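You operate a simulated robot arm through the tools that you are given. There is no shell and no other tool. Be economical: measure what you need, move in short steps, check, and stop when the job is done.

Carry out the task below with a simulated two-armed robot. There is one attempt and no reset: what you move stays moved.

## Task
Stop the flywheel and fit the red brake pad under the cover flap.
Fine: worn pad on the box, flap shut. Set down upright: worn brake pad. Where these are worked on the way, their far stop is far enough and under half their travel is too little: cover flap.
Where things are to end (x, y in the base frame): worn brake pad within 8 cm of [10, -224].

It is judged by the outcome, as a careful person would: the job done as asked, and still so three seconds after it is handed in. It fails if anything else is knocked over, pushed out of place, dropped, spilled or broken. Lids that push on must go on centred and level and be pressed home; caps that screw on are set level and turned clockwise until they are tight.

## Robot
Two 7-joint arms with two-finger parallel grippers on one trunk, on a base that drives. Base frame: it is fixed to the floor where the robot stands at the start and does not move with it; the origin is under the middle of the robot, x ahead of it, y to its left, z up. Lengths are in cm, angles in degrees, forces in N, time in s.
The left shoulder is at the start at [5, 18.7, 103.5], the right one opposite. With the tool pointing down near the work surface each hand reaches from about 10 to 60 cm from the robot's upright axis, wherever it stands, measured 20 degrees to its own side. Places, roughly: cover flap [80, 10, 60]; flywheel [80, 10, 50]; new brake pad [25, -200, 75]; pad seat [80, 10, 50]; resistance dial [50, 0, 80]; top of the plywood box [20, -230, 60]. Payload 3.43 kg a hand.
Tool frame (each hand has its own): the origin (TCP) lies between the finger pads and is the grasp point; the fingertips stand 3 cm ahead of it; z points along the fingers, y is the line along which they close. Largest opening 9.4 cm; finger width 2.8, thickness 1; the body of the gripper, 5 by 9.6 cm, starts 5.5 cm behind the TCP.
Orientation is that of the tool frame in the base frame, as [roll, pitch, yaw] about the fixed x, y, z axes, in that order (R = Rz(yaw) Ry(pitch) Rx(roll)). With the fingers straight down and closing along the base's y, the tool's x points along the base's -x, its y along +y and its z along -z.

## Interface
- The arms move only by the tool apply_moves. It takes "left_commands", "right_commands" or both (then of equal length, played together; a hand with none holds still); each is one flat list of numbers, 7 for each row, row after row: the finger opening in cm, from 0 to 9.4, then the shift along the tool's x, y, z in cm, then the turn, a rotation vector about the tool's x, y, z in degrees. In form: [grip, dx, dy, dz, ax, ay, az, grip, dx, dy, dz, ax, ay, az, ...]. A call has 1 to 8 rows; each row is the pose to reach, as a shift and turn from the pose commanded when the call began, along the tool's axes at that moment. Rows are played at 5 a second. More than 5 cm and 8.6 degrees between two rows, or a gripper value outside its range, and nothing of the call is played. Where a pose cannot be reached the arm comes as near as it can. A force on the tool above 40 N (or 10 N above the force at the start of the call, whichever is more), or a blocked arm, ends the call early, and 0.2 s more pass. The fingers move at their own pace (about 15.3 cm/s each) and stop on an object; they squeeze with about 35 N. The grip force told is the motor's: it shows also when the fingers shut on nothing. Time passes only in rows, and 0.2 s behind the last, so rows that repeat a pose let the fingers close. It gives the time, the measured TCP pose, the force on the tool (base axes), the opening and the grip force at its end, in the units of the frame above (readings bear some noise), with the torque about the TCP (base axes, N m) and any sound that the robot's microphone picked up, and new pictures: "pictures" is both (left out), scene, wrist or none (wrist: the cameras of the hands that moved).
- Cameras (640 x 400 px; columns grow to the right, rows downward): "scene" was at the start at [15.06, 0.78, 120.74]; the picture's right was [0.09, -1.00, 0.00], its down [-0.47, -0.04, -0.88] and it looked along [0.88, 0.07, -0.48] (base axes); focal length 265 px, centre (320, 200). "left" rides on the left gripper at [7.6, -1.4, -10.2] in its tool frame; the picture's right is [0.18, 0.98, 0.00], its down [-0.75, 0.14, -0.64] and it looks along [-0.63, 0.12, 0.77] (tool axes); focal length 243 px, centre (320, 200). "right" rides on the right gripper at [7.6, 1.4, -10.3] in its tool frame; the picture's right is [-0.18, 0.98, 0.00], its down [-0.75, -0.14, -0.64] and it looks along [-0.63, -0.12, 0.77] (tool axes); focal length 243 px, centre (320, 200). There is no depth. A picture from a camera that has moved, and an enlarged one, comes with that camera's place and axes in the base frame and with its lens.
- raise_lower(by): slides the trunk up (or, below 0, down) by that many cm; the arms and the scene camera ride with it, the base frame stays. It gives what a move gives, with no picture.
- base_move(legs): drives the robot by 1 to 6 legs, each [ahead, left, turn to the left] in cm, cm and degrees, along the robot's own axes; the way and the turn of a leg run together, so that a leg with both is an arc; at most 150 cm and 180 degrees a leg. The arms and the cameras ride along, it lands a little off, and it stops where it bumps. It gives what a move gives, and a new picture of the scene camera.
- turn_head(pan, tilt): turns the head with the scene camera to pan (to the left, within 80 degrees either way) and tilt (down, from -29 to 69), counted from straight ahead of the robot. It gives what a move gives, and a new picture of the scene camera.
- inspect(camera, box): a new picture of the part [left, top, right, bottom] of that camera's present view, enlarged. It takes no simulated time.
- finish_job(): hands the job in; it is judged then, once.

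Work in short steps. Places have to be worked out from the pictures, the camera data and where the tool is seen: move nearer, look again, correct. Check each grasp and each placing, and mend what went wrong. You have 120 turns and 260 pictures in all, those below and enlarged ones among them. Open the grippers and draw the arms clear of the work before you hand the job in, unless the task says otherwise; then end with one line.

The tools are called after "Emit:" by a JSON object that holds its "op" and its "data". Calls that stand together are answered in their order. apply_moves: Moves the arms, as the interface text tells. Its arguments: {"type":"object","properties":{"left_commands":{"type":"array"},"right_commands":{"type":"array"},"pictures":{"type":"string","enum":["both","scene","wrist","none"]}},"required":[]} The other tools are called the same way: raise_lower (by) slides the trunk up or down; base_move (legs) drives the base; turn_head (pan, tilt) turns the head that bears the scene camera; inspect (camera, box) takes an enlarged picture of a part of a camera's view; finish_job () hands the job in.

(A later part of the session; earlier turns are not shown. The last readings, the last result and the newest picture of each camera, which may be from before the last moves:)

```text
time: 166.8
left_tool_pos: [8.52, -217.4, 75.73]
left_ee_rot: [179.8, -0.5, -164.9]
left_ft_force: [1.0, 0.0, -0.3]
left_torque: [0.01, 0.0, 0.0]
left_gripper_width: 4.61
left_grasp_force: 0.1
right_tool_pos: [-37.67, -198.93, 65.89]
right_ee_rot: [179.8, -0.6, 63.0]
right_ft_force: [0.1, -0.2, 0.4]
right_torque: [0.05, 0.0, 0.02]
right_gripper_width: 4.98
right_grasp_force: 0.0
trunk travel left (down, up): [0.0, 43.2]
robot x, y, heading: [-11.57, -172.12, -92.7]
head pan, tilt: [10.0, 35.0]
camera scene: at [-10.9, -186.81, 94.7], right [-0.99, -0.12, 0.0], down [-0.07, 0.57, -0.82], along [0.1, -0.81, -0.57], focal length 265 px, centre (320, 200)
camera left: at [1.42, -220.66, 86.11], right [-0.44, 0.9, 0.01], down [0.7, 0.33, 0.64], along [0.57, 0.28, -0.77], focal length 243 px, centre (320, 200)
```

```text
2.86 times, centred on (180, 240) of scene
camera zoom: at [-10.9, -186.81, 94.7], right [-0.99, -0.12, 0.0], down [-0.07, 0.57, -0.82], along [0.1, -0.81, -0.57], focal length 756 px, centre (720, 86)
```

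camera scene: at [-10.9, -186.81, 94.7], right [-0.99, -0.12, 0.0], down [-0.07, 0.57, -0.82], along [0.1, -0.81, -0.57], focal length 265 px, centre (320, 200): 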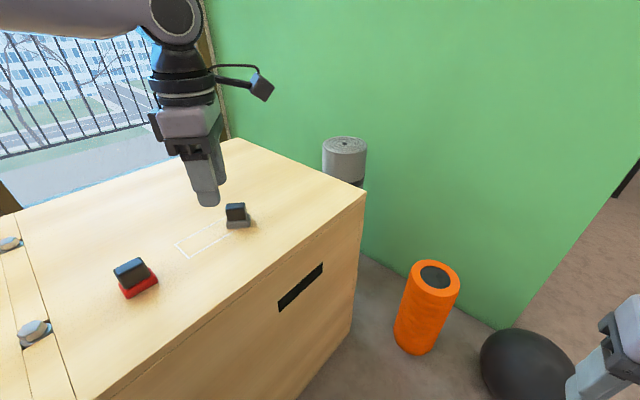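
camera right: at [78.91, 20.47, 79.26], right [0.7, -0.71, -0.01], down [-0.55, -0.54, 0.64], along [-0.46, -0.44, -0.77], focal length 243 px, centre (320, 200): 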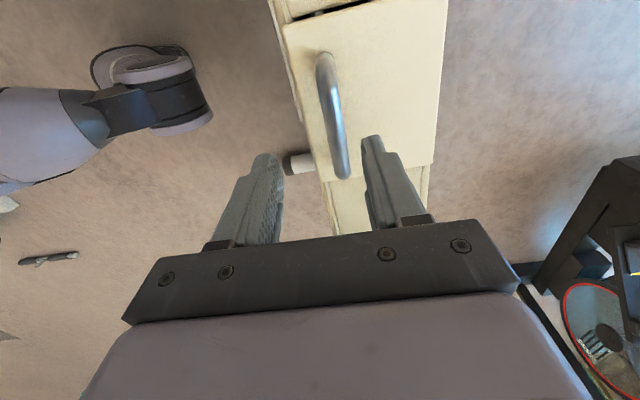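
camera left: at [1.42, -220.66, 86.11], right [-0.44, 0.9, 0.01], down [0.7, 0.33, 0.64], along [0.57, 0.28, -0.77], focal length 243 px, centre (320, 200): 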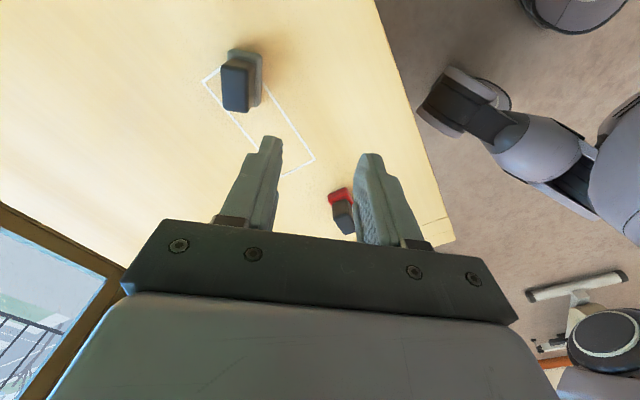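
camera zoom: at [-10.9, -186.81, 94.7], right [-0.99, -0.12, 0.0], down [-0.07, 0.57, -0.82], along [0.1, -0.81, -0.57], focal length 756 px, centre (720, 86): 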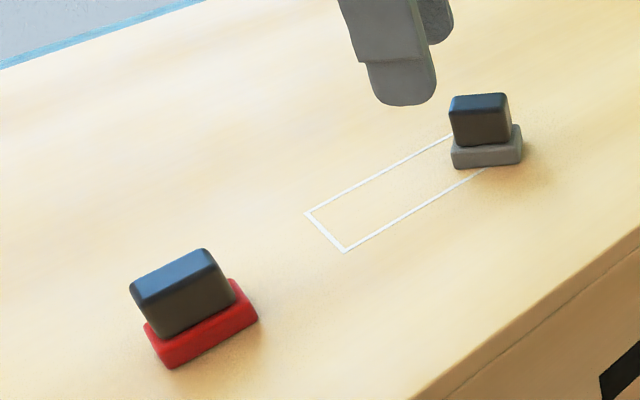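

Worn pad stands upright at ≈(10,-224.5). New pad ≈(20,-209), long axis along (.6,.8). Roll the left hand (+142°) to yaw ≈53 above it.

Emit:
{"op": "apply_moves", "data": {"left_commands": [5, -1.6, 0.6, 0, 0, 0, 8.5, 5, -3.2, 1.2, 0, 0, 0, 17, 5, -4.8, 1.8, 0, 0, 0, 25.5, 5, -6.4, 2.4, 0, 0, 0, 34, 5, -8, 3, 0, 0, 0, 42.5, 5, -9.6, 3.6, 0, 0, 0, 51, 5, -11.2, 4.2, 0, 0, 0, 59.5, 5, -13, 4.9, 0, 0, 0, 68], "pictures": "none"}}

Emit:
{"op": "apply_moves", "data": {"left_commands": [5, 0, 0, 0, 0, 0, 8.5, 5, 0, 0, 0, 0, 0, 17, 5, 0, 0, 0, 0, 0, 25.5, 5, 0, 0, 0, 0, 0, 34, 5, 0, 0, 0, 0, 0, 42.5, 5, 0, 0, 0, 0, 0, 51, 5, 0, 0, 0, 0, 0, 59.5, 5, 0, 0, 0, 0, 0, 68], "pictures": "none"}}

Emit:
{"op": "apply_moves", "data": {"left_commands": [5, 0, 0, 0, 0, 0, 6, 5, 0, 0, 0, 0, 0, 6], "pictures": "both"}}

```text
time: 168.6
left_tool_pos: [19.5, -209.19, 75.59]
left_ee_rot: [-179.7, -0.5, 127.0]
left_ft_force: [-0.5, -0.5, -0.1]
left_torque: [-0.01, 0.03, -0.01]
left_gripper_width: 5.0
left_grasp_force: 0.1
right_tool_pos: [-37.65, -199.03, 65.94]
right_ee_rot: [179.7, -0.7, 63.1]
right_ft_force: [0.8, 0.0, 1.2]
right_torque: [-0.02, -0.01, 0.02]
right_gripper_width: 5.04
right_grasp_force: 0.0
trunk travel left (down, up): [0.0, 43.2]
robot x, y, heading: [-11.98, -172.06, -93.0]
head pan, tilt: [10.0, 35.0]
```

```text
time: 170.4
left_tool_pos: [19.45, -209.25, 75.72]
left_ee_rot: [-179.4, 0.1, 59.0]
left_ft_force: [0.5, -0.6, -0.8]
left_torque: [-0.02, -0.02, -0.01]
left_gripper_width: 5.02
left_grasp_force: 0.0
right_tool_pos: [-37.78, -198.94, 65.92]
right_ee_rot: [179.8, -0.4, 63.0]
right_ft_force: [-0.3, -0.1, 0.1]
right_torque: [0.02, 0.0, 0.01]
right_gripper_width: 5.0
right_grasp_force: 0.0
trunk travel left (down, up): [0.0, 43.2]
robot x, y, heading: [-11.85, -172.56, -92.8]
head pan, tilt: [10.0, 35.0]
```

```text
time: 171.0
left_tool_pos: [19.45, -209.2, 75.67]
left_ee_rot: [-179.6, 0.2, 53.2]
left_ft_force: [0.6, 0.4, -0.2]
left_torque: [0.03, 0.01, 0.0]
left_gripper_width: 5.0
left_grasp_force: 0.1
right_tool_pos: [-37.61, -198.94, 65.95]
right_ee_rot: [179.8, -0.6, 63.1]
right_ft_force: [0.2, -0.4, 0.3]
right_torque: [-0.01, -0.01, 0.0]
right_gripper_width: 5.01
right_grasp_force: 0.1
trunk travel left (down, up): [0.0, 43.2]
robot x, y, heading: [-11.65, -172.47, -92.8]
head pan, tilt: [10.0, 35.0]
camera scene: at [-10.9, -186.8, 94.7], right [-0.99, -0.12, 0.0], down [-0.07, 0.57, -0.82], along [0.1, -0.81, -0.57], focal length 265 px, centre (320, 200)
camera left: at [22.85, -202.27, 85.95], right [0.9, -0.44, -0.01], down [-0.33, -0.69, 0.64], along [-0.29, -0.57, -0.77], focal length 243 px, centre (320, 200)
```

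scene: 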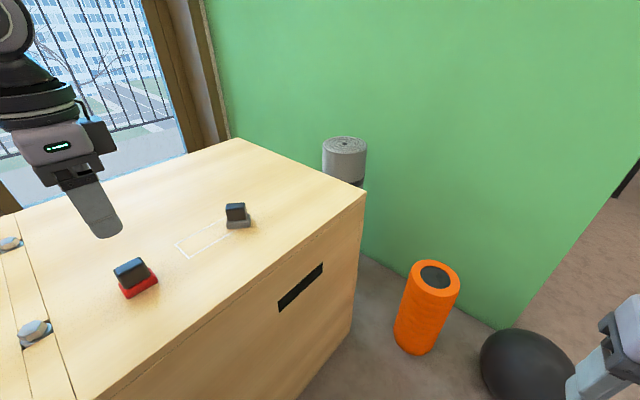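
left: 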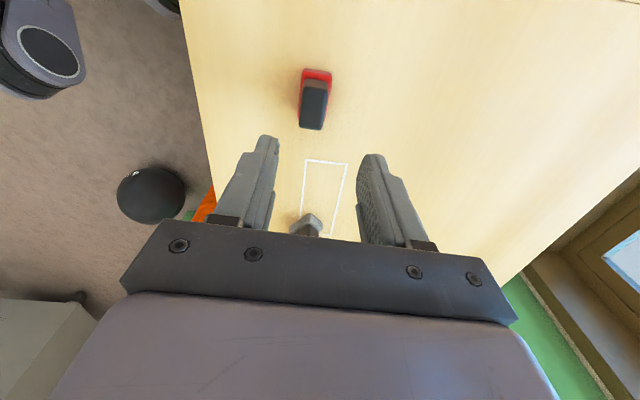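

Refined: pad centre ≈(19.1,-208.3). Adjust and descend halfway to check.

Emit:
{"op": "apply_moves", "data": {"left_commands": [5, 0.6, -0.65, 2, 0, 0, 0, 5, 0.6, -0.65, 5, 0, 0, 0, 5, 0.6, -0.65, 5.5, 0, 0, 0], "pictures": "wrist"}}

Emit:
{"op": "inspect", "data": {"camera": "scene", "box": [70, 190, 210, 310]}}

```text
time: 171.8
left_tool_pos: [19.23, -208.46, 70.18]
left_ee_rot: [-179.6, 0.3, 53.2]
left_ft_force: [-0.7, 0.4, 0.3]
left_torque: [-0.01, 0.0, -0.02]
left_gripper_width: 5.01
left_grasp_force: 0.1
right_tool_pos: [-37.7, -198.95, 65.82]
right_ee_rot: [179.8, -0.5, 63.0]
right_ft_force: [0.6, 0.1, 0.2]
right_torque: [0.01, -0.01, -0.01]
right_gripper_width: 5.02
right_grasp_force: 0.1
trunk travel left (down, up): [0.0, 43.2]
robot x, y, heading: [-11.51, -172.15, -92.9]
head pan, tilt: [10.0, 35.0]
camera left: at [22.54, -201.45, 80.43], right [0.9, -0.44, -0.01], down [-0.33, -0.69, 0.64], along [-0.29, -0.57, -0.76], focal length 243 px, centre (320, 200)
```

left: 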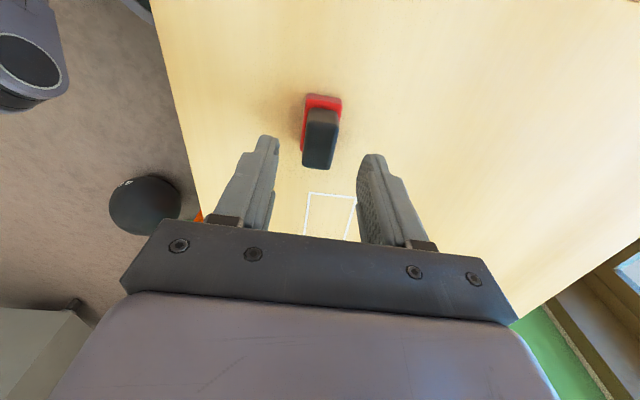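

```text
3.33 times, centred on (140, 250) of scene
camera zoom: at [-10.9, -186.8, 94.7], right [-0.99, -0.12, 0.0], down [-0.07, 0.57, -0.82], along [0.1, -0.81, -0.57], focal length 882 px, centre (920, 33)
```

zoom: 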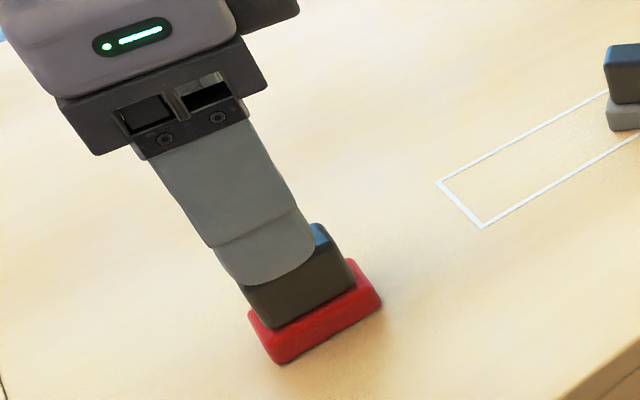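

Aligned. Descend to TCP 66.4 and grip.

Emit:
{"op": "apply_moves", "data": {"left_commands": [5, 0, 0, 2, 0, 0, 0, 5, 0, 0, 3.7, 0, 0, 0, 1, 0, 0, 3.7, 0, 0, 0, 1, 0, 0, 3.7, 0, 0, 0, 1, 0, 0, 3.7, 0, 0, 0], "pictures": "wrist"}}

Emit:
{"op": "inspect", "data": {"camera": "scene", "box": [70, 190, 210, 310]}}

```text
time: 173.0
left_tool_pos: [19.23, -208.47, 66.49]
left_ee_rot: [-179.6, 0.3, 53.2]
left_ft_force: [0.2, 0.7, 1.0]
left_torque: [-0.04, -0.02, 0.01]
left_gripper_width: 2.07
left_grasp_force: 34.9
right_tool_pos: [-37.64, -199.01, 65.93]
right_ee_rot: [179.9, -0.5, 63.0]
right_ft_force: [0.7, 0.4, -0.7]
right_torque: [0.02, 0.0, 0.02]
right_gripper_width: 5.0
right_grasp_force: 0.1
trunk travel left (down, up): [0.0, 43.2]
robot x, y, heading: [-11.81, -172.09, -92.7]
head pan, tilt: [10.0, 35.0]
camera left: at [22.63, -201.45, 76.71], right [0.9, -0.44, -0.01], down [-0.33, -0.69, 0.64], along [-0.29, -0.57, -0.77], focal length 243 px, centre (320, 200)
```

left: 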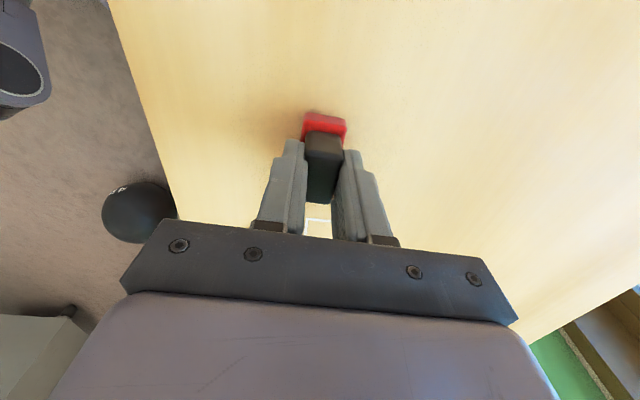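

```text
3.33 times, centred on (140, 250) of scene
camera zoom: at [-10.9, -186.8, 94.7], right [-0.99, -0.12, 0.0], down [-0.07, 0.57, -0.82], along [0.1, -0.81, -0.57], focal length 882 px, centre (920, 33)
```

zoom: 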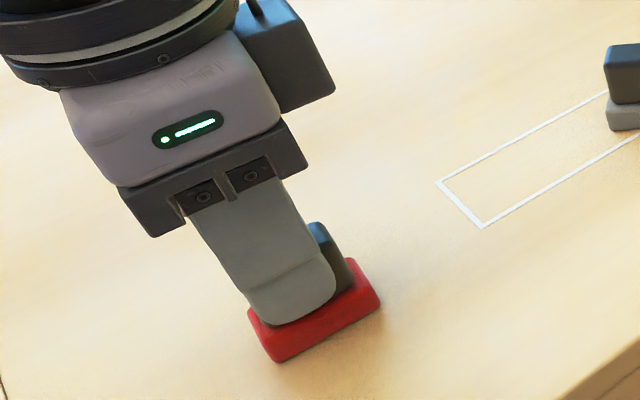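

New pad gripped. Lift it, retract, and drive back: reverse out, then long reverse to y≈60.

Emit:
{"op": "apply_moves", "data": {"left_commands": [1, 0, 0, -3, 0, 0, 0, 1, 0, 0, -6, 0, 0, 0, 1, 0, 0, -10, 0, 0, 0], "pictures": "both"}}

Emit:
{"op": "base_move", "data": {"legs": [[-36, 0, 0], [0, -9, 0], [-100, 0, 0], [-95, 0, 0]]}}

```text
time: 173.8
left_tool_pos: [19.33, -208.24, 76.61]
left_ee_rot: [-179.4, 0.1, 53.2]
left_ft_force: [0.6, 0.1, -0.8]
left_torque: [0.03, 0.02, -0.02]
left_gripper_width: 2.08
left_grasp_force: 34.9
right_tool_pos: [-37.67, -198.97, 65.97]
right_ee_rot: [179.9, -0.6, 63.0]
right_ft_force: [0.3, 0.2, -0.5]
right_torque: [0.01, 0.0, -0.02]
right_gripper_width: 4.97
right_grasp_force: 0.0
trunk travel left (down, up): [0.0, 43.2]
robot x, y, heading: [-11.93, -172.24, -92.5]
head pan, tilt: [10.0, 35.0]
camera scene: at [-10.89, -186.81, 94.69], right [-0.99, -0.12, 0.0], down [-0.07, 0.57, -0.82], along [0.1, -0.81, -0.57], focal length 265 px, centre (320, 200)
camera left: at [22.71, -201.24, 86.81], right [0.9, -0.44, -0.01], down [-0.33, -0.69, 0.64], along [-0.29, -0.57, -0.77], focal length 243 px, centre (320, 200)
```

scene: 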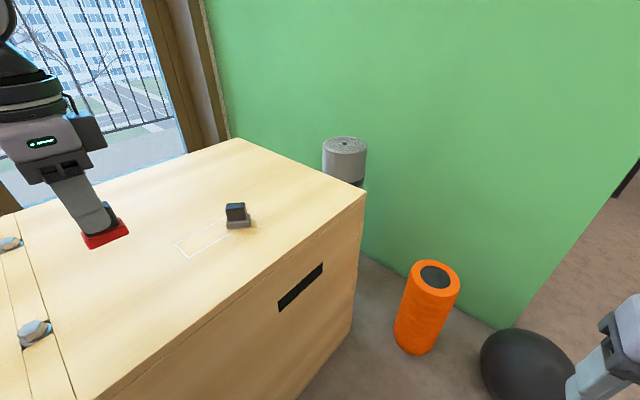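
left: 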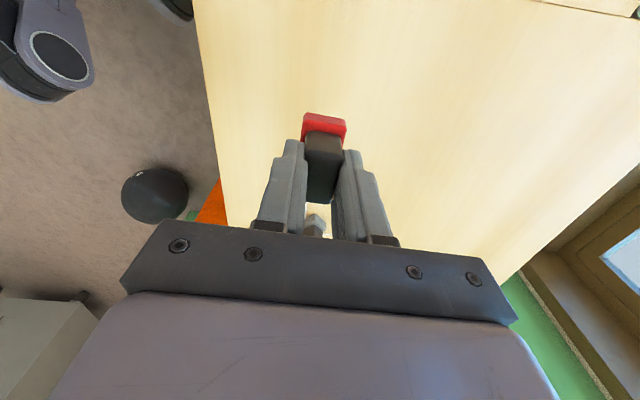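

```text
time: 186.5
left_tool_pos: [22.06, 22.11, 76.61]
left_ee_rot: [-179.4, 0.2, 53.5]
left_ft_force: [0.3, 0.0, -1.0]
left_torque: [-0.05, 0.02, 0.04]
left_gripper_width: 2.06
left_grasp_force: 35.0
right_tool_pos: [-35.03, 31.07, 65.99]
right_ee_rot: [179.8, -0.7, 63.2]
right_ft_force: [0.0, -0.1, -0.1]
right_torque: [-0.03, 0.03, 0.01]
right_gripper_width: 5.0
right_grasp_force: 0.0
trunk travel left (down, up): [0.0, 43.2]
robot x, y, heading: [-9.0, 58.22, -92.8]
head pan, tilt: [10.0, 35.0]
camera scene: at [-8.36, 43.4, 94.7], right [-0.99, -0.13, 0.0], down [-0.07, 0.57, -0.82], along [0.1, -0.81, -0.57], focal length 265 px, centre (320, 200)
```

scene: 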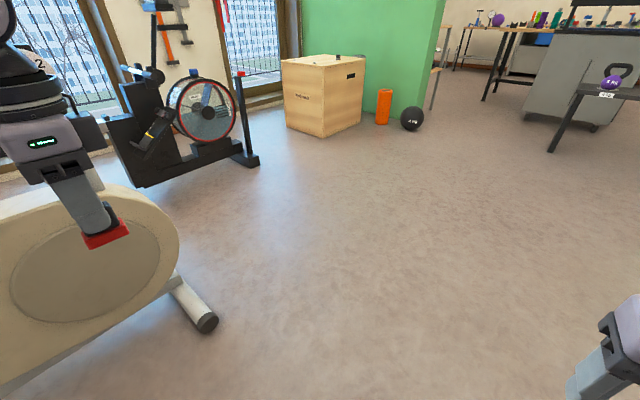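

Turn to -52°, bring the hand in with the right yaw, then approach in two stages.

Emit:
{"op": "base_move", "data": {"legs": [[0, 0, 40.8]]}}

Emit:
{"op": "apply_moves", "data": {"left_commands": [1, -1.1, -1.6, 0, 0, 0, 7.6, 1, -2.2, -3.2, 0, 0, 0, 15.2, 1, -3.3, -4.8, 0, 0, 0, 22.8, 1, -4.4, -6.4, 0, 0, 0, 30.4, 1, -5.4, -8, 0, 0, 0, 38], "pictures": "none"}}

Emit:
{"op": "turn_head", "data": {"pan": 45, "tilt": 32}}

```text
time: 188.7
left_tool_pos: [37.69, 50.99, 76.6]
left_ee_rot: [-179.5, 0.1, 93.7]
left_ft_force: [0.1, 0.2, -1.6]
left_torque: [-0.02, 0.01, -0.04]
left_gripper_width: 2.09
left_grasp_force: 34.6
right_tool_pos: [-11.68, 20.94, 65.91]
right_ee_rot: [179.8, -0.6, 103.5]
right_ft_force: [-0.2, 0.2, -0.1]
right_torque: [-0.04, -0.02, 0.0]
right_gripper_width: 4.99
right_grasp_force: 0.0
trunk travel left (down, up): [0.0, 43.2]
robot x, y, heading: [-9.49, 57.86, -52.4]
head pan, tilt: [10.0, 35.0]
camera scene: at [0.87, 47.42, 94.7], right [-0.67, -0.74, 0.0], down [-0.42, 0.39, -0.82], along [0.61, -0.55, -0.57], focal length 265 px, centre (320, 200)
```

scene: 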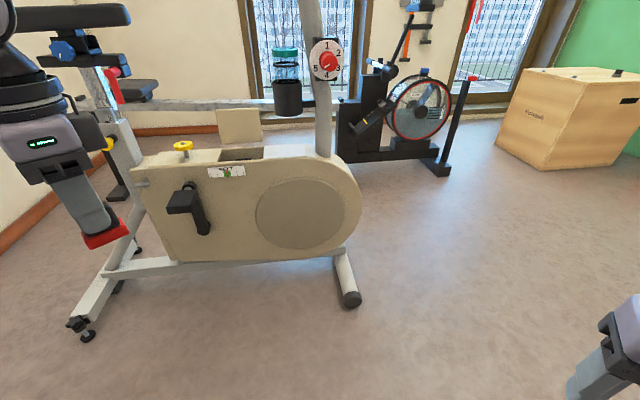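

```text
time: 189.9
left_tool_pos: [29.97, 45.08, 76.54]
left_ee_rot: [-179.7, 0.4, 55.7]
left_ft_force: [0.8, 1.0, -0.7]
left_torque: [-0.03, 0.01, 0.03]
left_gripper_width: 2.08
left_grasp_force: 35.0
right_tool_pos: [-11.62, 20.8, 65.89]
right_ee_rot: [179.8, -0.6, 103.6]
right_ft_force: [0.9, 0.2, -0.3]
right_torque: [0.0, -0.01, -0.01]
right_gripper_width: 5.0
right_grasp_force: 0.1
trunk travel left (down, up): [0.0, 43.2]
robot x, y, heading: [-9.33, 57.87, -52.5]
head pan, tilt: [10.0, 35.0]
```

```text
time: 190.9
left_tool_pos: [29.99, 44.96, 76.55]
left_ee_rot: [-179.8, 0.5, 55.8]
left_ft_force: [0.8, -1.0, -1.0]
left_torque: [0.01, 0.01, 0.01]
left_gripper_width: 2.06
left_grasp_force: 34.8
right_tool_pos: [-11.65, 20.91, 65.94]
right_ee_rot: [179.7, -0.6, 103.4]
right_ft_force: [0.3, -0.5, 0.0]
right_torque: [0.02, 0.0, 0.02]
right_gripper_width: 5.02
right_grasp_force: 0.0
trunk travel left (down, up): [0.0, 43.2]
robot x, y, heading: [-9.57, 57.86, -52.3]
head pan, tilt: [45.0, 32.0]
camera scene: at [3.24, 52.2, 95.17], right [-0.13, -0.99, 0.0], down [-0.53, 0.07, -0.85], along [0.84, -0.11, -0.53], focal length 265 px, centre (320, 200)
```

scene: 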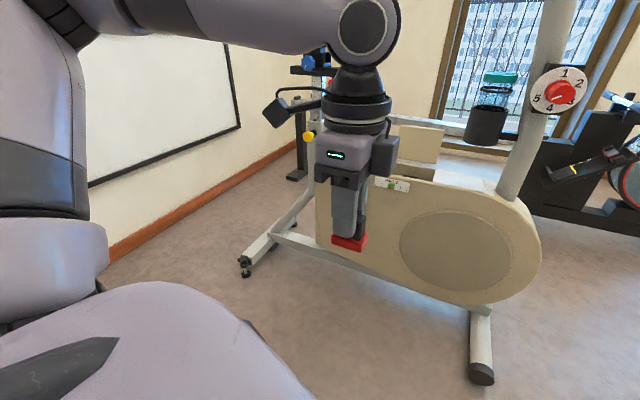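

Flap still open. Drive in: left 16.5, ahead 43 in two legs.

Emit:
{"op": "base_move", "data": {"legs": [[0, 16.5, 0], [28, 0, 0], [15, 0, 0]]}}

```text
time: 195.5
left_tool_pos: [68.84, 20.32, 76.46]
left_ee_rot: [-179.7, 0.5, 55.4]
left_ft_force: [0.5, -0.9, -0.7]
left_torque: [0.05, 0.02, 0.0]
left_gripper_width: 2.09
left_grasp_force: 34.8
right_tool_pos: [27.1, -3.62, 65.94]
right_ee_rot: [179.8, -0.6, 103.2]
right_ft_force: [-0.3, 0.4, 0.7]
right_torque: [0.04, 0.03, -0.01]
right_gripper_width: 4.99
right_grasp_force: 0.1
trunk travel left (down, up): [0.0, 43.2]
robot x, y, heading: [29.6, 33.41, -52.7]
head pan, tilt: [45.0, 32.0]
camera scene: at [42.17, 27.72, 95.17], right [-0.13, -0.99, 0.0], down [-0.53, 0.07, -0.85], along [0.84, -0.11, -0.53], focal length 265 px, centre (320, 200)
```

scene: 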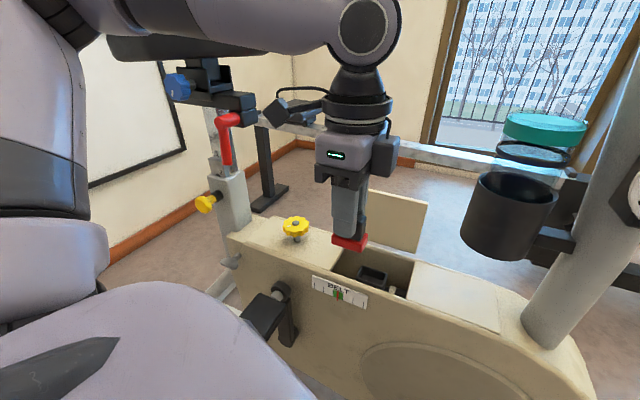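

Move over the tray, staying above.

Emit:
{"op": "apply_moves", "data": {"left_commands": [1, -0.6, 3, 0, 0, 0, 0, 1, -1.2, 6, 0, 0, 0, 0, 1, -1.8, 9, 0, 0, 0, 0, 1, -2.2, 10.7, 0, 0, 0, -0.6, 1, -2.2, 10.7, 3, 0, 0, -0.6], "pictures": "both"}}

Emit:
{"op": "inspect", "data": {"camera": "scene", "box": [320, 200, 440, 310]}}

Emit:
{"op": "inspect", "data": {"camera": "left", "box": [240, 60, 400, 220]}}

```text
time: 196.7
left_tool_pos: [76.49, 12.5, 73.41]
left_ee_rot: [-179.7, 0.5, 56.0]
left_ft_force: [-0.2, 0.3, 0.3]
left_torque: [-0.01, -0.02, 0.01]
left_gripper_width: 2.06
left_grasp_force: 34.9
right_tool_pos: [27.18, -3.49, 65.83]
right_ee_rot: [179.7, -0.4, 103.2]
right_ft_force: [-0.2, -0.2, 0.1]
right_torque: [0.03, -0.01, -0.02]
right_gripper_width: 5.01
right_grasp_force: 0.0
trunk travel left (down, up): [0.0, 43.2]
robot x, y, heading: [29.4, 33.32, -52.3]
head pan, tilt: [45.0, 32.0]
camera scene: at [42.16, 27.72, 95.17], right [-0.13, -0.99, 0.0], down [-0.53, 0.07, -0.85], along [0.84, -0.11, -0.53], focal length 265 px, centre (320, 200)
camera left: at [79.43, 19.63, 83.6], right [0.92, -0.4, -0.01], down [-0.3, -0.7, 0.65], along [-0.26, -0.59, -0.76], focal length 243 px, centre (320, 200)
```

scene: 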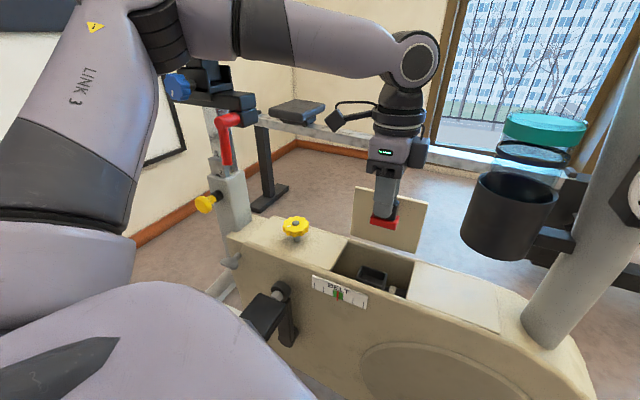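
left: 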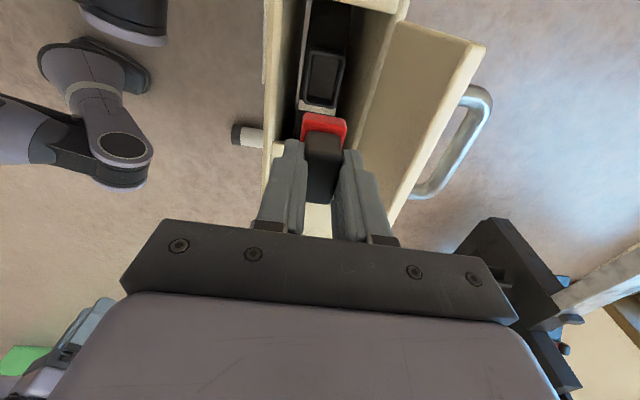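

```text
3.64 times, centred on (380, 255) of scene
camera zoom: at [42.16, 27.72, 95.17], right [-0.13, -0.99, 0.0], down [-0.53, 0.07, -0.85], along [0.84, -0.11, -0.53], focal length 962 px, centre (102, 0)
```

zoom: 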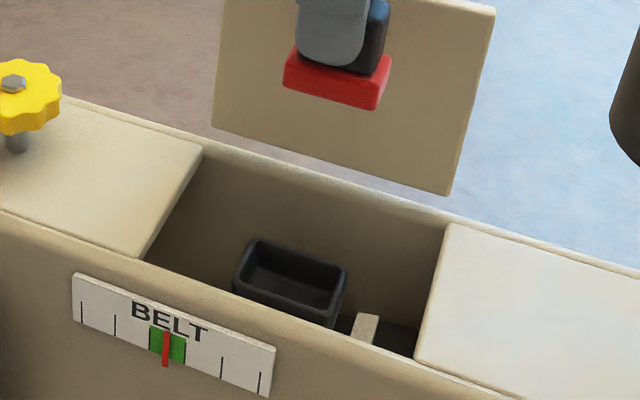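

```text
2.50 times, centred on (320, 140) of left
camera zoom: at [79.43, 19.63, 83.6], right [0.92, -0.4, -0.01], down [-0.3, -0.7, 0.65], along [-0.26, -0.59, -0.76], focal length 606 px, centre (320, 350)
```

zoom: 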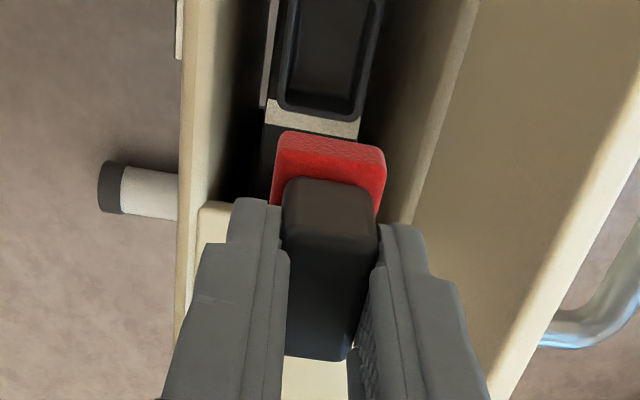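

Both cameras agree the pad must move ~0.4 cm along the tray's long axis (toward the seat). Shift and lower to just above the rim.

Emit:
{"op": "apply_moves", "data": {"left_commands": [1, 0.4, 0, 3, 0, 0, 0, 1, 0.4, 0, 7, 0, 0, 0, 1, 0.4, 0, 10.5, 0, 0, 0, 1, 0.4, 0, 12.3, 0, 0, 0], "pictures": "wrist"}}

Emit:
{"op": "inspect", "data": {"camera": "scene", "box": [330, 235, 420, 310]}}

Emit:
{"op": "inspect", "data": {"camera": "left", "box": [260, 60, 380, 180]}}

```text
time: 197.7
left_tool_pos: [76.54, 12.89, 61.23]
left_ee_rot: [-179.7, 0.6, 56.1]
left_ft_force: [-0.7, 0.5, -0.8]
left_torque: [0.01, 0.06, 0.02]
left_gripper_width: 2.1
left_grasp_force: 35.5
right_tool_pos: [27.16, -3.46, 65.92]
right_ee_rot: [179.9, -0.4, 103.1]
right_ft_force: [0.3, -0.1, -0.6]
right_torque: [0.0, 0.05, 0.01]
right_gripper_width: 5.0
right_grasp_force: 0.0
trunk travel left (down, up): [0.0, 43.2]
robot x, y, heading: [29.65, 33.47, -52.7]
head pan, tilt: [45.0, 32.0]
camera left: at [79.53, 20.08, 71.33], right [0.92, -0.4, -0.01], down [-0.3, -0.7, 0.65], along [-0.26, -0.59, -0.76], focal length 243 px, centre (320, 200)
```

left: 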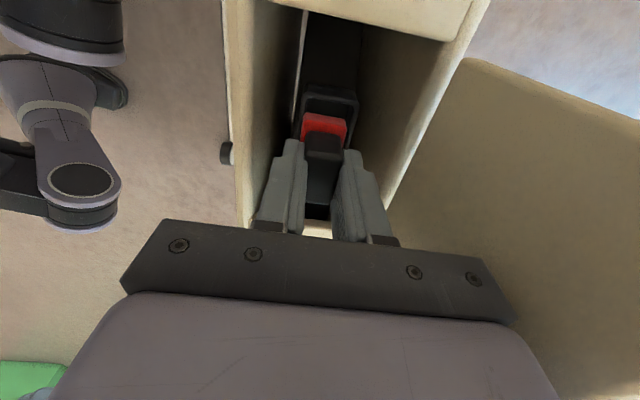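

```text
5.33 times, centred on (375, 272) of scene
camera zoom: at [42.17, 27.72, 95.17], right [-0.13, -0.99, 0.0], down [-0.53, 0.07, -0.85], along [0.84, -0.11, -0.53], focal length 1412 px, centre (27, -187)
```

zoom: 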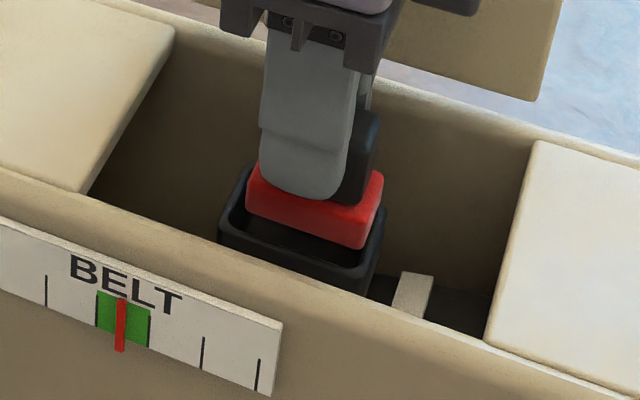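

```text
3.33 times, centred on (320, 120) of left
camera zoom: at [79.53, 20.08, 71.33], right [0.92, -0.4, -0.01], down [-0.3, -0.7, 0.65], along [-0.26, -0.59, -0.76], focal length 809 px, centre (320, 467)
```

zoom: 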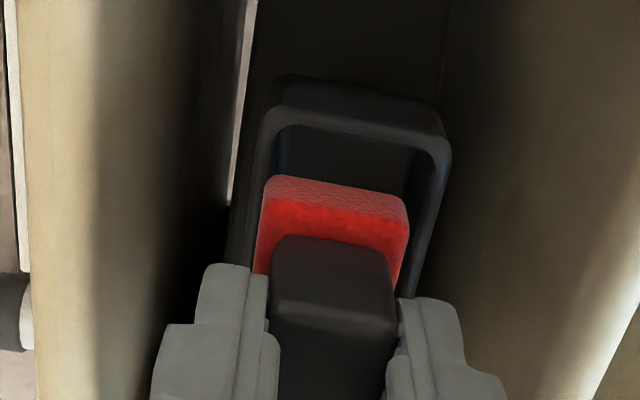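

The pad sits just over the tray, seemingly inside the rim on all sides. Lower gently, watching the force.

Emit:
{"op": "apply_moves", "data": {"left_commands": [1, 0, 0.1, 0.7, 0, 0, 0, 1, 0, 0.1, 1.4, 0, 0, 0, 1, 0, 0.1, 2, 0, 0, 0], "pictures": "wrist"}}

Emit:
{"op": "inspect", "data": {"camera": "scene", "box": [330, 235, 420, 310]}}

Emit:
{"op": "inspect", "data": {"camera": "left", "box": [260, 60, 380, 180]}}

```text
time: 198.5
left_tool_pos: [76.65, 12.94, 59.05]
left_ee_rot: [-179.5, 0.3, 56.1]
left_ft_force: [4.8, 4.9, -3.3]
left_torque: [0.31, -0.26, 0.12]
left_gripper_width: 2.08
left_grasp_force: 34.4
right_tool_pos: [27.13, -3.49, 65.95]
right_ee_rot: [179.8, -0.5, 103.2]
right_ft_force: [0.5, -0.4, -0.2]
right_torque: [0.01, -0.01, 0.0]
right_gripper_width: 5.0
right_grasp_force: 0.0
trunk travel left (down, up): [0.0, 43.2]
robot x, y, heading: [29.4, 33.14, -52.6]
head pan, tilt: [45.0, 32.0]
camera left: at [79.67, 19.97, 69.19], right [0.92, -0.4, -0.01], down [-0.3, -0.7, 0.65], along [-0.26, -0.59, -0.76], focal length 243 px, centre (320, 200)
```

left: 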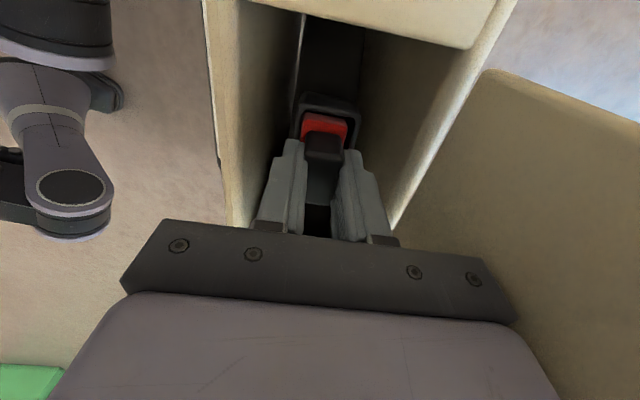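

```text
5.33 times, centred on (375, 272) of scene
camera zoom: at [42.19, 27.73, 95.13], right [-0.13, -0.99, 0.0], down [-0.53, 0.07, -0.85], along [0.84, -0.11, -0.53], focal length 1412 px, centre (27, -187)
```

zoom: 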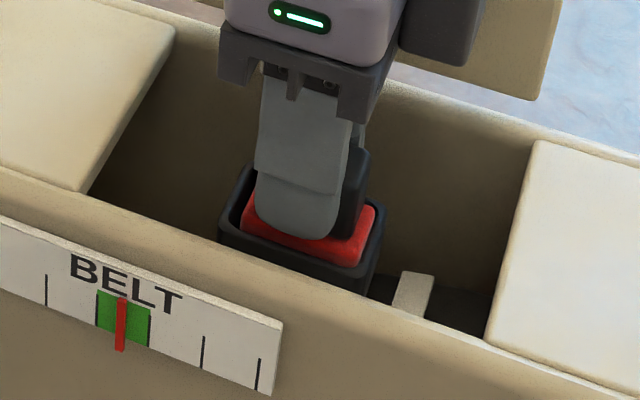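

```text
3.33 times, centred on (320, 120) of left
camera zoom: at [79.67, 19.97, 69.19], right [0.92, -0.4, -0.01], down [-0.3, -0.7, 0.65], along [-0.26, -0.59, -0.76], focal length 809 px, centre (320, 467)
```

zoom: 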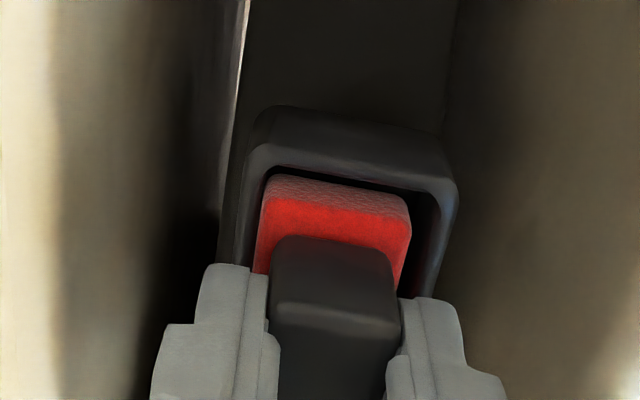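

It is entering the tray without vertical load. Trim slightly (+x, +y) and lower to the floor.

Emit:
{"op": "apply_moves", "data": {"left_commands": [1, 0.2, 0.15, 0.2, 0, 0, 0, 1, 0.2, 0.15, 0.6, 0, 0, 0, 1, 0.2, 0.15, 1.0, 0, 0, 0, 1, 0.2, 0.15, 1.4, 0, 0, 0], "pictures": "none"}}

Emit:
{"op": "inspect", "data": {"camera": "scene", "box": [330, 235, 420, 310]}}

```text
time: 199.5
left_tool_pos: [76.75, 12.85, 57.88]
left_ee_rot: [-179.6, 0.6, 56.1]
left_ft_force: [0.8, 3.0, 4.8]
left_torque: [0.24, -0.14, 0.03]
left_gripper_width: 2.1
left_grasp_force: 35.3
right_tool_pos: [27.15, -3.41, 66.0]
right_ee_rot: [179.7, -0.5, 103.2]
right_ft_force: [-0.7, 0.8, -0.2]
right_torque: [0.01, 0.0, 0.01]
right_gripper_width: 5.01
right_grasp_force: 0.1
trunk travel left (down, up): [0.0, 43.2]
robot x, y, heading: [29.57, 33.3, -52.9]
head pan, tilt: [45.0, 32.0]
```

```text
5.33 times, centred on (375, 272) of scene
camera zoom: at [42.15, 27.74, 95.18], right [-0.13, -0.99, 0.0], down [-0.53, 0.07, -0.85], along [0.84, -0.11, -0.53], focal length 1412 px, centre (27, -187)
```

zoom: 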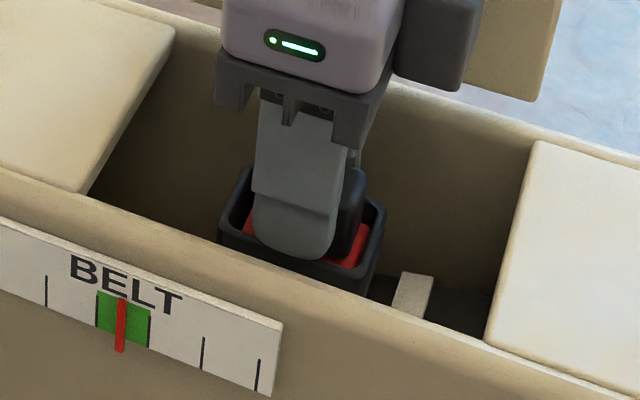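

Nearly home; press a bit further to confirm it bottoms out.

Emit:
{"op": "apply_moves", "data": {"left_commands": [1, 0, 0, 0.4, 0, 0, 0, 1, 0, 0, 0.8, 0, 0, 0, 1, 0, 0, 1.2, 0, 0, 0], "pictures": "none"}}

```text
time: 200.1
left_tool_pos: [76.69, 12.7, 57.83]
left_ee_rot: [179.9, 0.6, 56.1]
left_ft_force: [-3.9, 8.9, 19.5]
left_torque: [0.63, 0.12, 0.08]
left_gripper_width: 2.08
left_grasp_force: 34.7
right_tool_pos: [27.1, -3.49, 65.93]
right_ee_rot: [179.7, -0.3, 103.4]
right_ft_force: [-0.8, -0.3, -0.4]
right_torque: [0.01, -0.01, 0.0]
right_gripper_width: 5.02
right_grasp_force: 0.1
trunk travel left (down, up): [0.0, 43.2]
robot x, y, heading: [29.53, 33.44, -52.6]
head pan, tilt: [45.0, 32.0]
stopped in row 2 (left hand): the force on the tool passed its limit at 45 N (the readings are from after the stop); the commanded pose is now the measured one
```

It bottomed out (firm stop). Release and lift out straight.

Emit:
{"op": "apply_moves", "data": {"left_commands": [3.4, 0, 0, 0, 0, 0, 0, 3.4, 0, 0, 0, 0, 0, 0, 3.4, 0, 0, -2, 0, 0, 0, 3.6, 0, 0, -6, 0, 0, 0, 3.6, 0, 0, -11, 0, 0, 0, 3.6, 0, 0, -15, 0, 0, 0], "pictures": "both"}}

Emit:
{"op": "inspect", "data": {"camera": "scene", "box": [330, 235, 420, 310]}}

Emit:
{"op": "inspect", "data": {"camera": "left", "box": [260, 20, 420, 150]}}

```text
time: 201.5
left_tool_pos: [76.84, 12.67, 72.44]
left_ee_rot: [-180.0, 0.6, 56.0]
left_ft_force: [0.6, 0.5, -0.3]
left_torque: [0.05, 0.04, 0.01]
left_gripper_width: 3.61
left_grasp_force: 0.0
right_tool_pos: [27.17, -3.38, 66.01]
right_ee_rot: [179.8, -0.5, 103.3]
right_ft_force: [0.5, -0.5, -0.8]
right_torque: [-0.01, -0.02, 0.0]
right_gripper_width: 4.97
right_grasp_force: 0.1
trunk travel left (down, up): [0.0, 43.2]
robot x, y, heading: [29.76, 33.61, -52.4]
head pan, tilt: [45.0, 32.0]
camera scene: at [42.17, 27.74, 95.16], right [-0.13, -0.99, 0.0], down [-0.53, 0.07, -0.85], along [0.84, -0.11, -0.53], focal length 265 px, centre (320, 200)
camera left: at [79.87, 19.88, 82.58], right [0.92, -0.4, 0.0], down [-0.3, -0.7, 0.65], along [-0.26, -0.6, -0.76], focal length 243 px, centre (320, 200)
```

scene: 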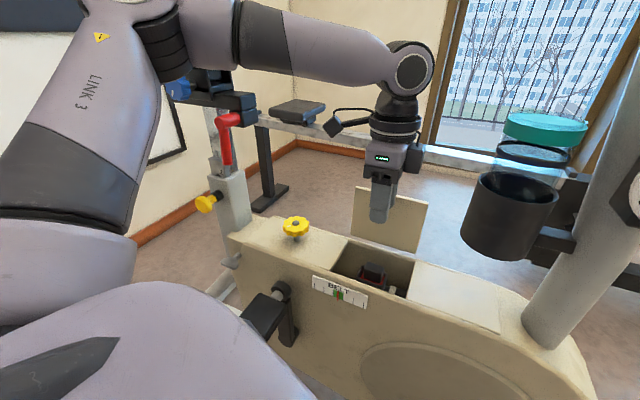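
left: 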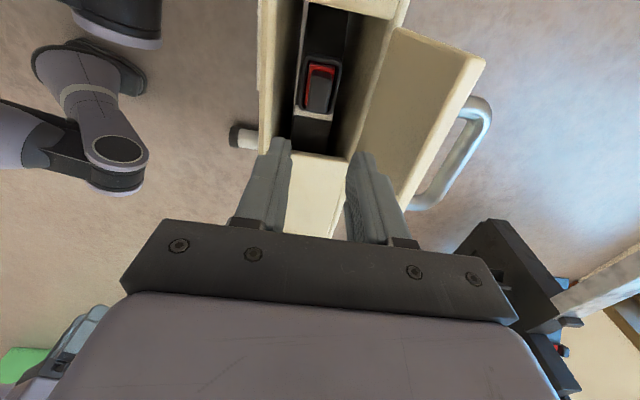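

```text
5.33 times, centred on (375, 272) of scene
camera zoom: at [42.17, 27.74, 95.16], right [-0.13, -0.99, 0.0], down [-0.53, 0.07, -0.85], along [0.84, -0.11, -0.53], focal length 1412 px, centre (27, -187)
```

zoom: 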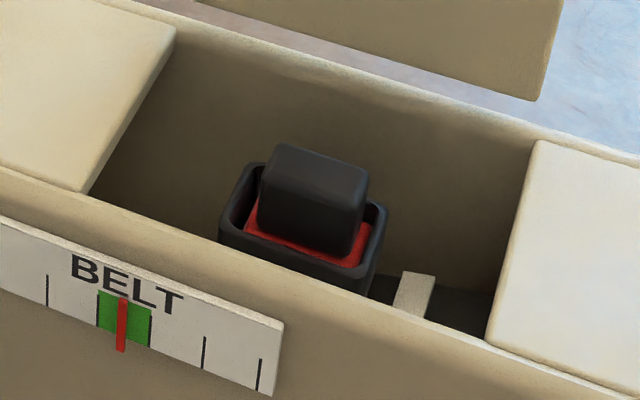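

```text
3.08 times, centred on (340, 85) of left
camera zoom: at [79.87, 19.88, 82.58], right [0.92, -0.4, 0.0], down [-0.3, -0.7, 0.65], along [-0.26, -0.6, -0.76], focal length 746 px, centre (258, 554)
```

zoom: 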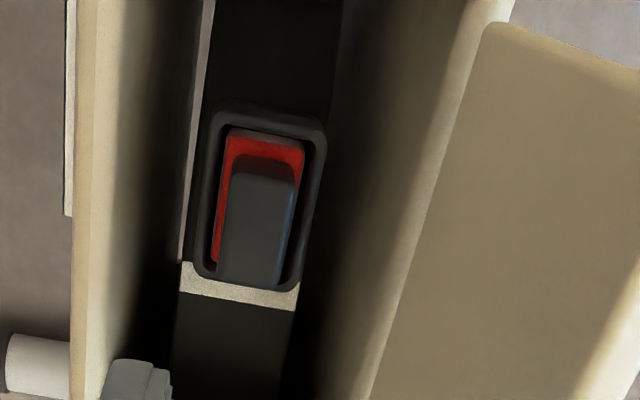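

The red pad sits well in its seat. Now to shut the flap: nudge the base 1 cm ahead and bring the hand above the handle on the far side of the flap.

Emit:
{"op": "base_move", "data": {"legs": [[1.2, 0.8, 0]]}}

Emit:
{"op": "apply_moves", "data": {"left_commands": [2.8, 0, 0, -4, 0, 0, 0, 2.8, 0, 2, -7, 0, 0, 0, 2.8, 0.2, 5, -8, 0, 0, 0, 2.8, 0.2, 8, -8, 0, 0, 0, 2.8, 0.2, 9.4, -8, 0, 0, 0, 2.8, 0.2, 9.4, -8, 0, 0, 0], "pictures": "both"}}

```text
time: 202.3
left_tool_pos: [78.25, 12.09, 72.42]
left_ee_rot: [-180.0, 0.6, 56.0]
left_ft_force: [-0.1, -0.4, 0.0]
left_torque: [-0.01, 0.05, 0.02]
left_gripper_width: 3.58
left_grasp_force: 0.0
right_tool_pos: [28.53, -4.05, 65.98]
right_ee_rot: [179.8, -0.5, 103.2]
right_ft_force: [0.3, 0.3, 0.3]
right_torque: [0.01, -0.05, -0.04]
right_gripper_width: 5.0
right_grasp_force: 0.0
trunk travel left (down, up): [0.0, 43.2]
robot x, y, heading: [30.72, 32.99, -52.6]
head pan, tilt: [45.0, 32.0]
camera scene: at [43.51, 27.28, 95.17], right [-0.13, -0.99, 0.0], down [-0.53, 0.07, -0.85], along [0.84, -0.11, -0.53], focal length 265 px, centre (320, 200)
```

scene: 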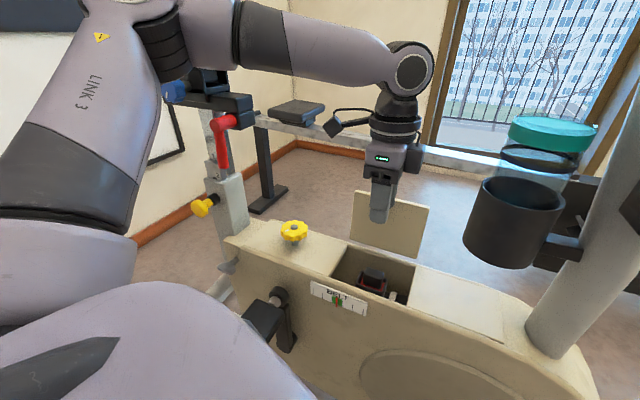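

```text
time: 203.7
left_tool_pos: [86.14, 8.02, 80.09]
left_ee_rot: [-180.0, 0.8, 56.0]
left_ft_force: [-0.2, 0.1, 0.6]
left_torque: [0.0, 0.03, 0.01]
left_gripper_width: 2.79
left_grasp_force: 0.1
left hand out of reach, approached as far as the arm can: row 5, 6
right_tool_pos: [28.49, -3.97, 66.0]
right_ee_rot: [179.9, -0.5, 103.3]
right_ft_force: [-0.4, -0.7, 0.4]
right_torque: [0.04, -0.01, 0.0]
right_gripper_width: 5.0
right_grasp_force: 0.1
trunk travel left (down, up): [0.0, 43.2]
robot x, y, heading: [30.76, 33.22, -52.5]
head pan, tilt: [45.0, 32.0]
camera scene: at [43.52, 27.28, 95.17], right [-0.13, -0.99, 0.0], down [-0.53, 0.07, -0.85], along [0.84, -0.11, -0.53], focal length 265 px, centre (320, 200)
camera left: at [89.03, 15.15, 90.18], right [0.92, -0.4, 0.0], down [-0.3, -0.7, 0.65], along [-0.26, -0.6, -0.76], focal length 243 px, centre (320, 200)
```

scene: 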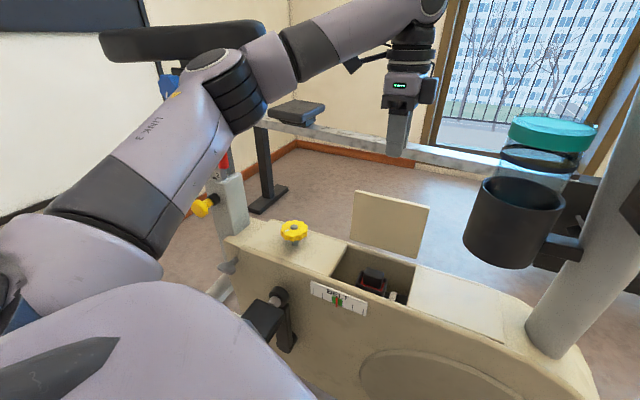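
left: 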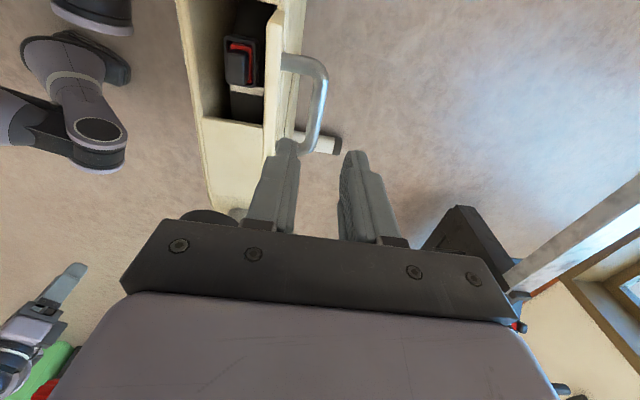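

Bar centre ≈(85.25,7.2). Adjust and descend with fingers straddling the bar.

Emit:
{"op": "apply_moves", "data": {"left_commands": [3.2, -0.6, -0.3, 3, 0, 0, 0, 3.2, -1, -0.3, 6, 0, 0, 0, 3.2, -1, -0.3, 8.5, 0, 0, 0, 3.2, -1, -0.3, 8.5, 0, 0, 0], "pictures": "wrist"}}

Emit:
{"op": "inspect", "data": {"camera": "left", "box": [240, 60, 400, 220]}}

```text
time: 204.7
left_tool_pos: [85.14, 7.34, 71.56]
left_ee_rot: [-180.0, 0.7, 55.9]
left_ft_force: [-0.1, -0.6, 0.1]
left_torque: [-0.01, -0.02, -0.03]
left_gripper_width: 3.2
left_grasp_force: 0.1
right_tool_pos: [28.57, -3.94, 66.0]
right_ee_rot: [180.0, -0.5, 103.4]
right_ft_force: [-0.2, 0.5, 0.4]
right_torque: [0.0, -0.01, 0.02]
right_gripper_width: 5.0
right_grasp_force: 0.1
trunk travel left (down, up): [0.0, 43.2]
robot x, y, heading: [30.95, 32.97, -52.4]
head pan, tilt: [45.0, 32.0]
camera left: at [88.18, 14.46, 81.77], right [0.92, -0.4, 0.0], down [-0.3, -0.7, 0.65], along [-0.26, -0.6, -0.76], focal length 243 px, centre (320, 200)
```

left: 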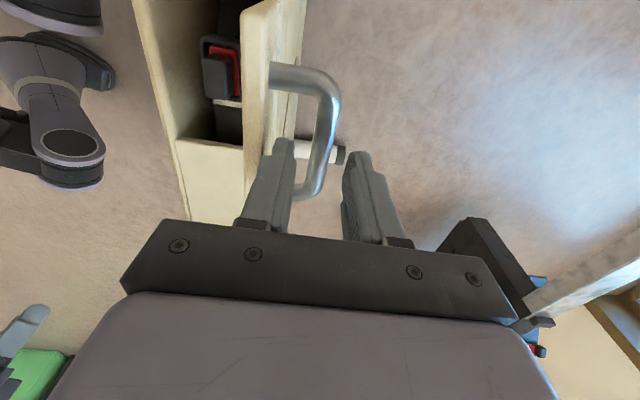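

```text
2.50 times, centred on (320, 140) of left
camera zoom: at [88.18, 14.46, 81.77], right [0.92, -0.4, 0.0], down [-0.3, -0.7, 0.65], along [-0.26, -0.6, -0.76], focal length 606 px, centre (320, 350)
```

zoom: 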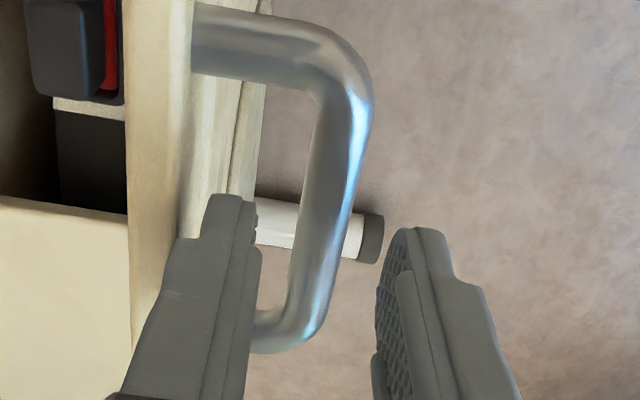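

Fingers straddle the bar with room to the panel. Descend 3.2 cm and close.

Emit:
{"op": "apply_moves", "data": {"left_commands": [2.7, 0, 0.1, 1.5, 0, 0, 0, 2.7, 0, 0.1, 3.2, 0, 0, 0, 0, 0, 0.1, 3.2, 0, 0, 0, 0, 0, 0.1, 3.2, 0, 0, 0, 0, 0, 0.1, 3.2, 0, 0, 0], "pictures": "wrist"}}

```text
time: 205.9
left_tool_pos: [85.05, 7.2, 68.34]
left_ee_rot: [-179.9, 0.6, 55.9]
left_ft_force: [-4.9, 7.9, 3.5]
left_torque: [0.03, 0.12, -0.92]
left_gripper_width: 1.34
left_grasp_force: 45.0
right_tool_pos: [28.46, -3.92, 65.93]
right_ee_rot: [179.7, -0.4, 103.3]
right_ft_force: [0.2, 0.8, -0.1]
right_torque: [0.0, 0.03, -0.01]
right_gripper_width: 5.0
right_grasp_force: 0.0
trunk travel left (down, up): [0.0, 43.2]
robot x, y, heading: [31.05, 32.97, -52.8]
head pan, tilt: [45.0, 32.0]
camera left: at [88.15, 14.35, 78.54], right [0.92, -0.4, 0.0], down [-0.3, -0.7, 0.65], along [-0.26, -0.59, -0.76], focal length 243 px, centre (320, 200)
```

left: 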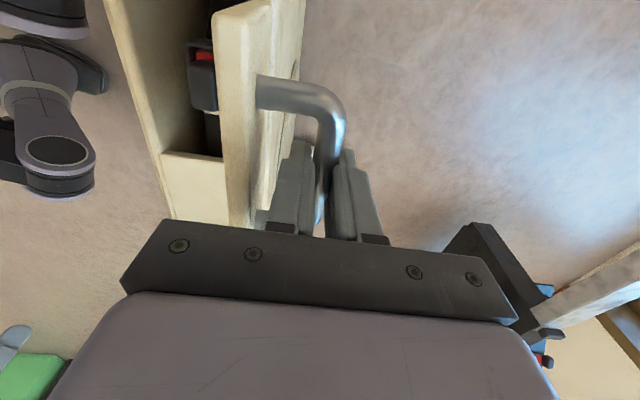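

Gripped. Swing the flap back along the arc.

Emit:
{"op": "apply_moves", "data": {"left_commands": [0, 0, -1.1, -0.4, 0, 0, 0, 0, 0, -2.9, -0.65, 0, 0, 0, 0, 0, -4.7, -0.6, 0, 0, 0, 0, 0, -6.4, -0.2, 0, 0, 0, 0, 0, -8.1, 0.45, 0, 0, 0, 0, 0, -9.6, 1.4, 0, 0, 0], "pictures": "scene"}}

```text
time: 207.3
left_tool_pos: [76.96, 12.55, 67.18]
left_ee_rot: [-179.8, 0.6, 56.2]
left_ft_force: [-13.9, 16.1, 28.1]
left_torque: [0.54, -0.25, -0.35]
left_gripper_width: 1.36
left_grasp_force: 45.1
right_tool_pos: [28.45, -3.87, 66.02]
right_ee_rot: [179.6, -0.4, 103.3]
right_ft_force: [0.1, 0.9, 0.3]
right_torque: [0.0, 0.0, 0.03]
right_gripper_width: 5.01
right_grasp_force: 0.0
trunk travel left (down, up): [0.0, 43.2]
robot x, y, heading: [31.04, 33.0, -52.6]
head pan, tilt: [45.0, 32.0]
camera scene: at [43.31, 27.43, 95.25], right [-0.13, -0.99, 0.0], down [-0.52, 0.07, -0.85], along [0.84, -0.11, -0.53], focal length 265 px, centre (320, 200)
```

scene: 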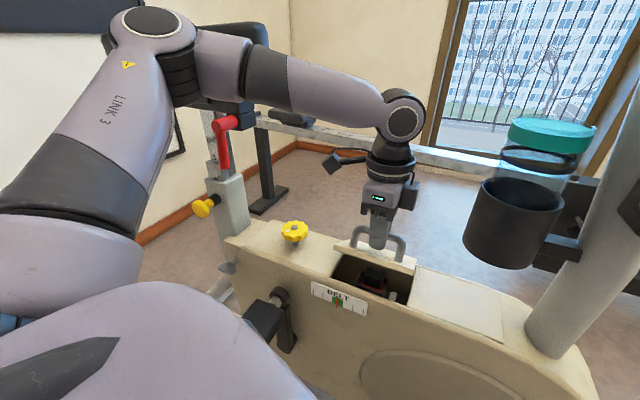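

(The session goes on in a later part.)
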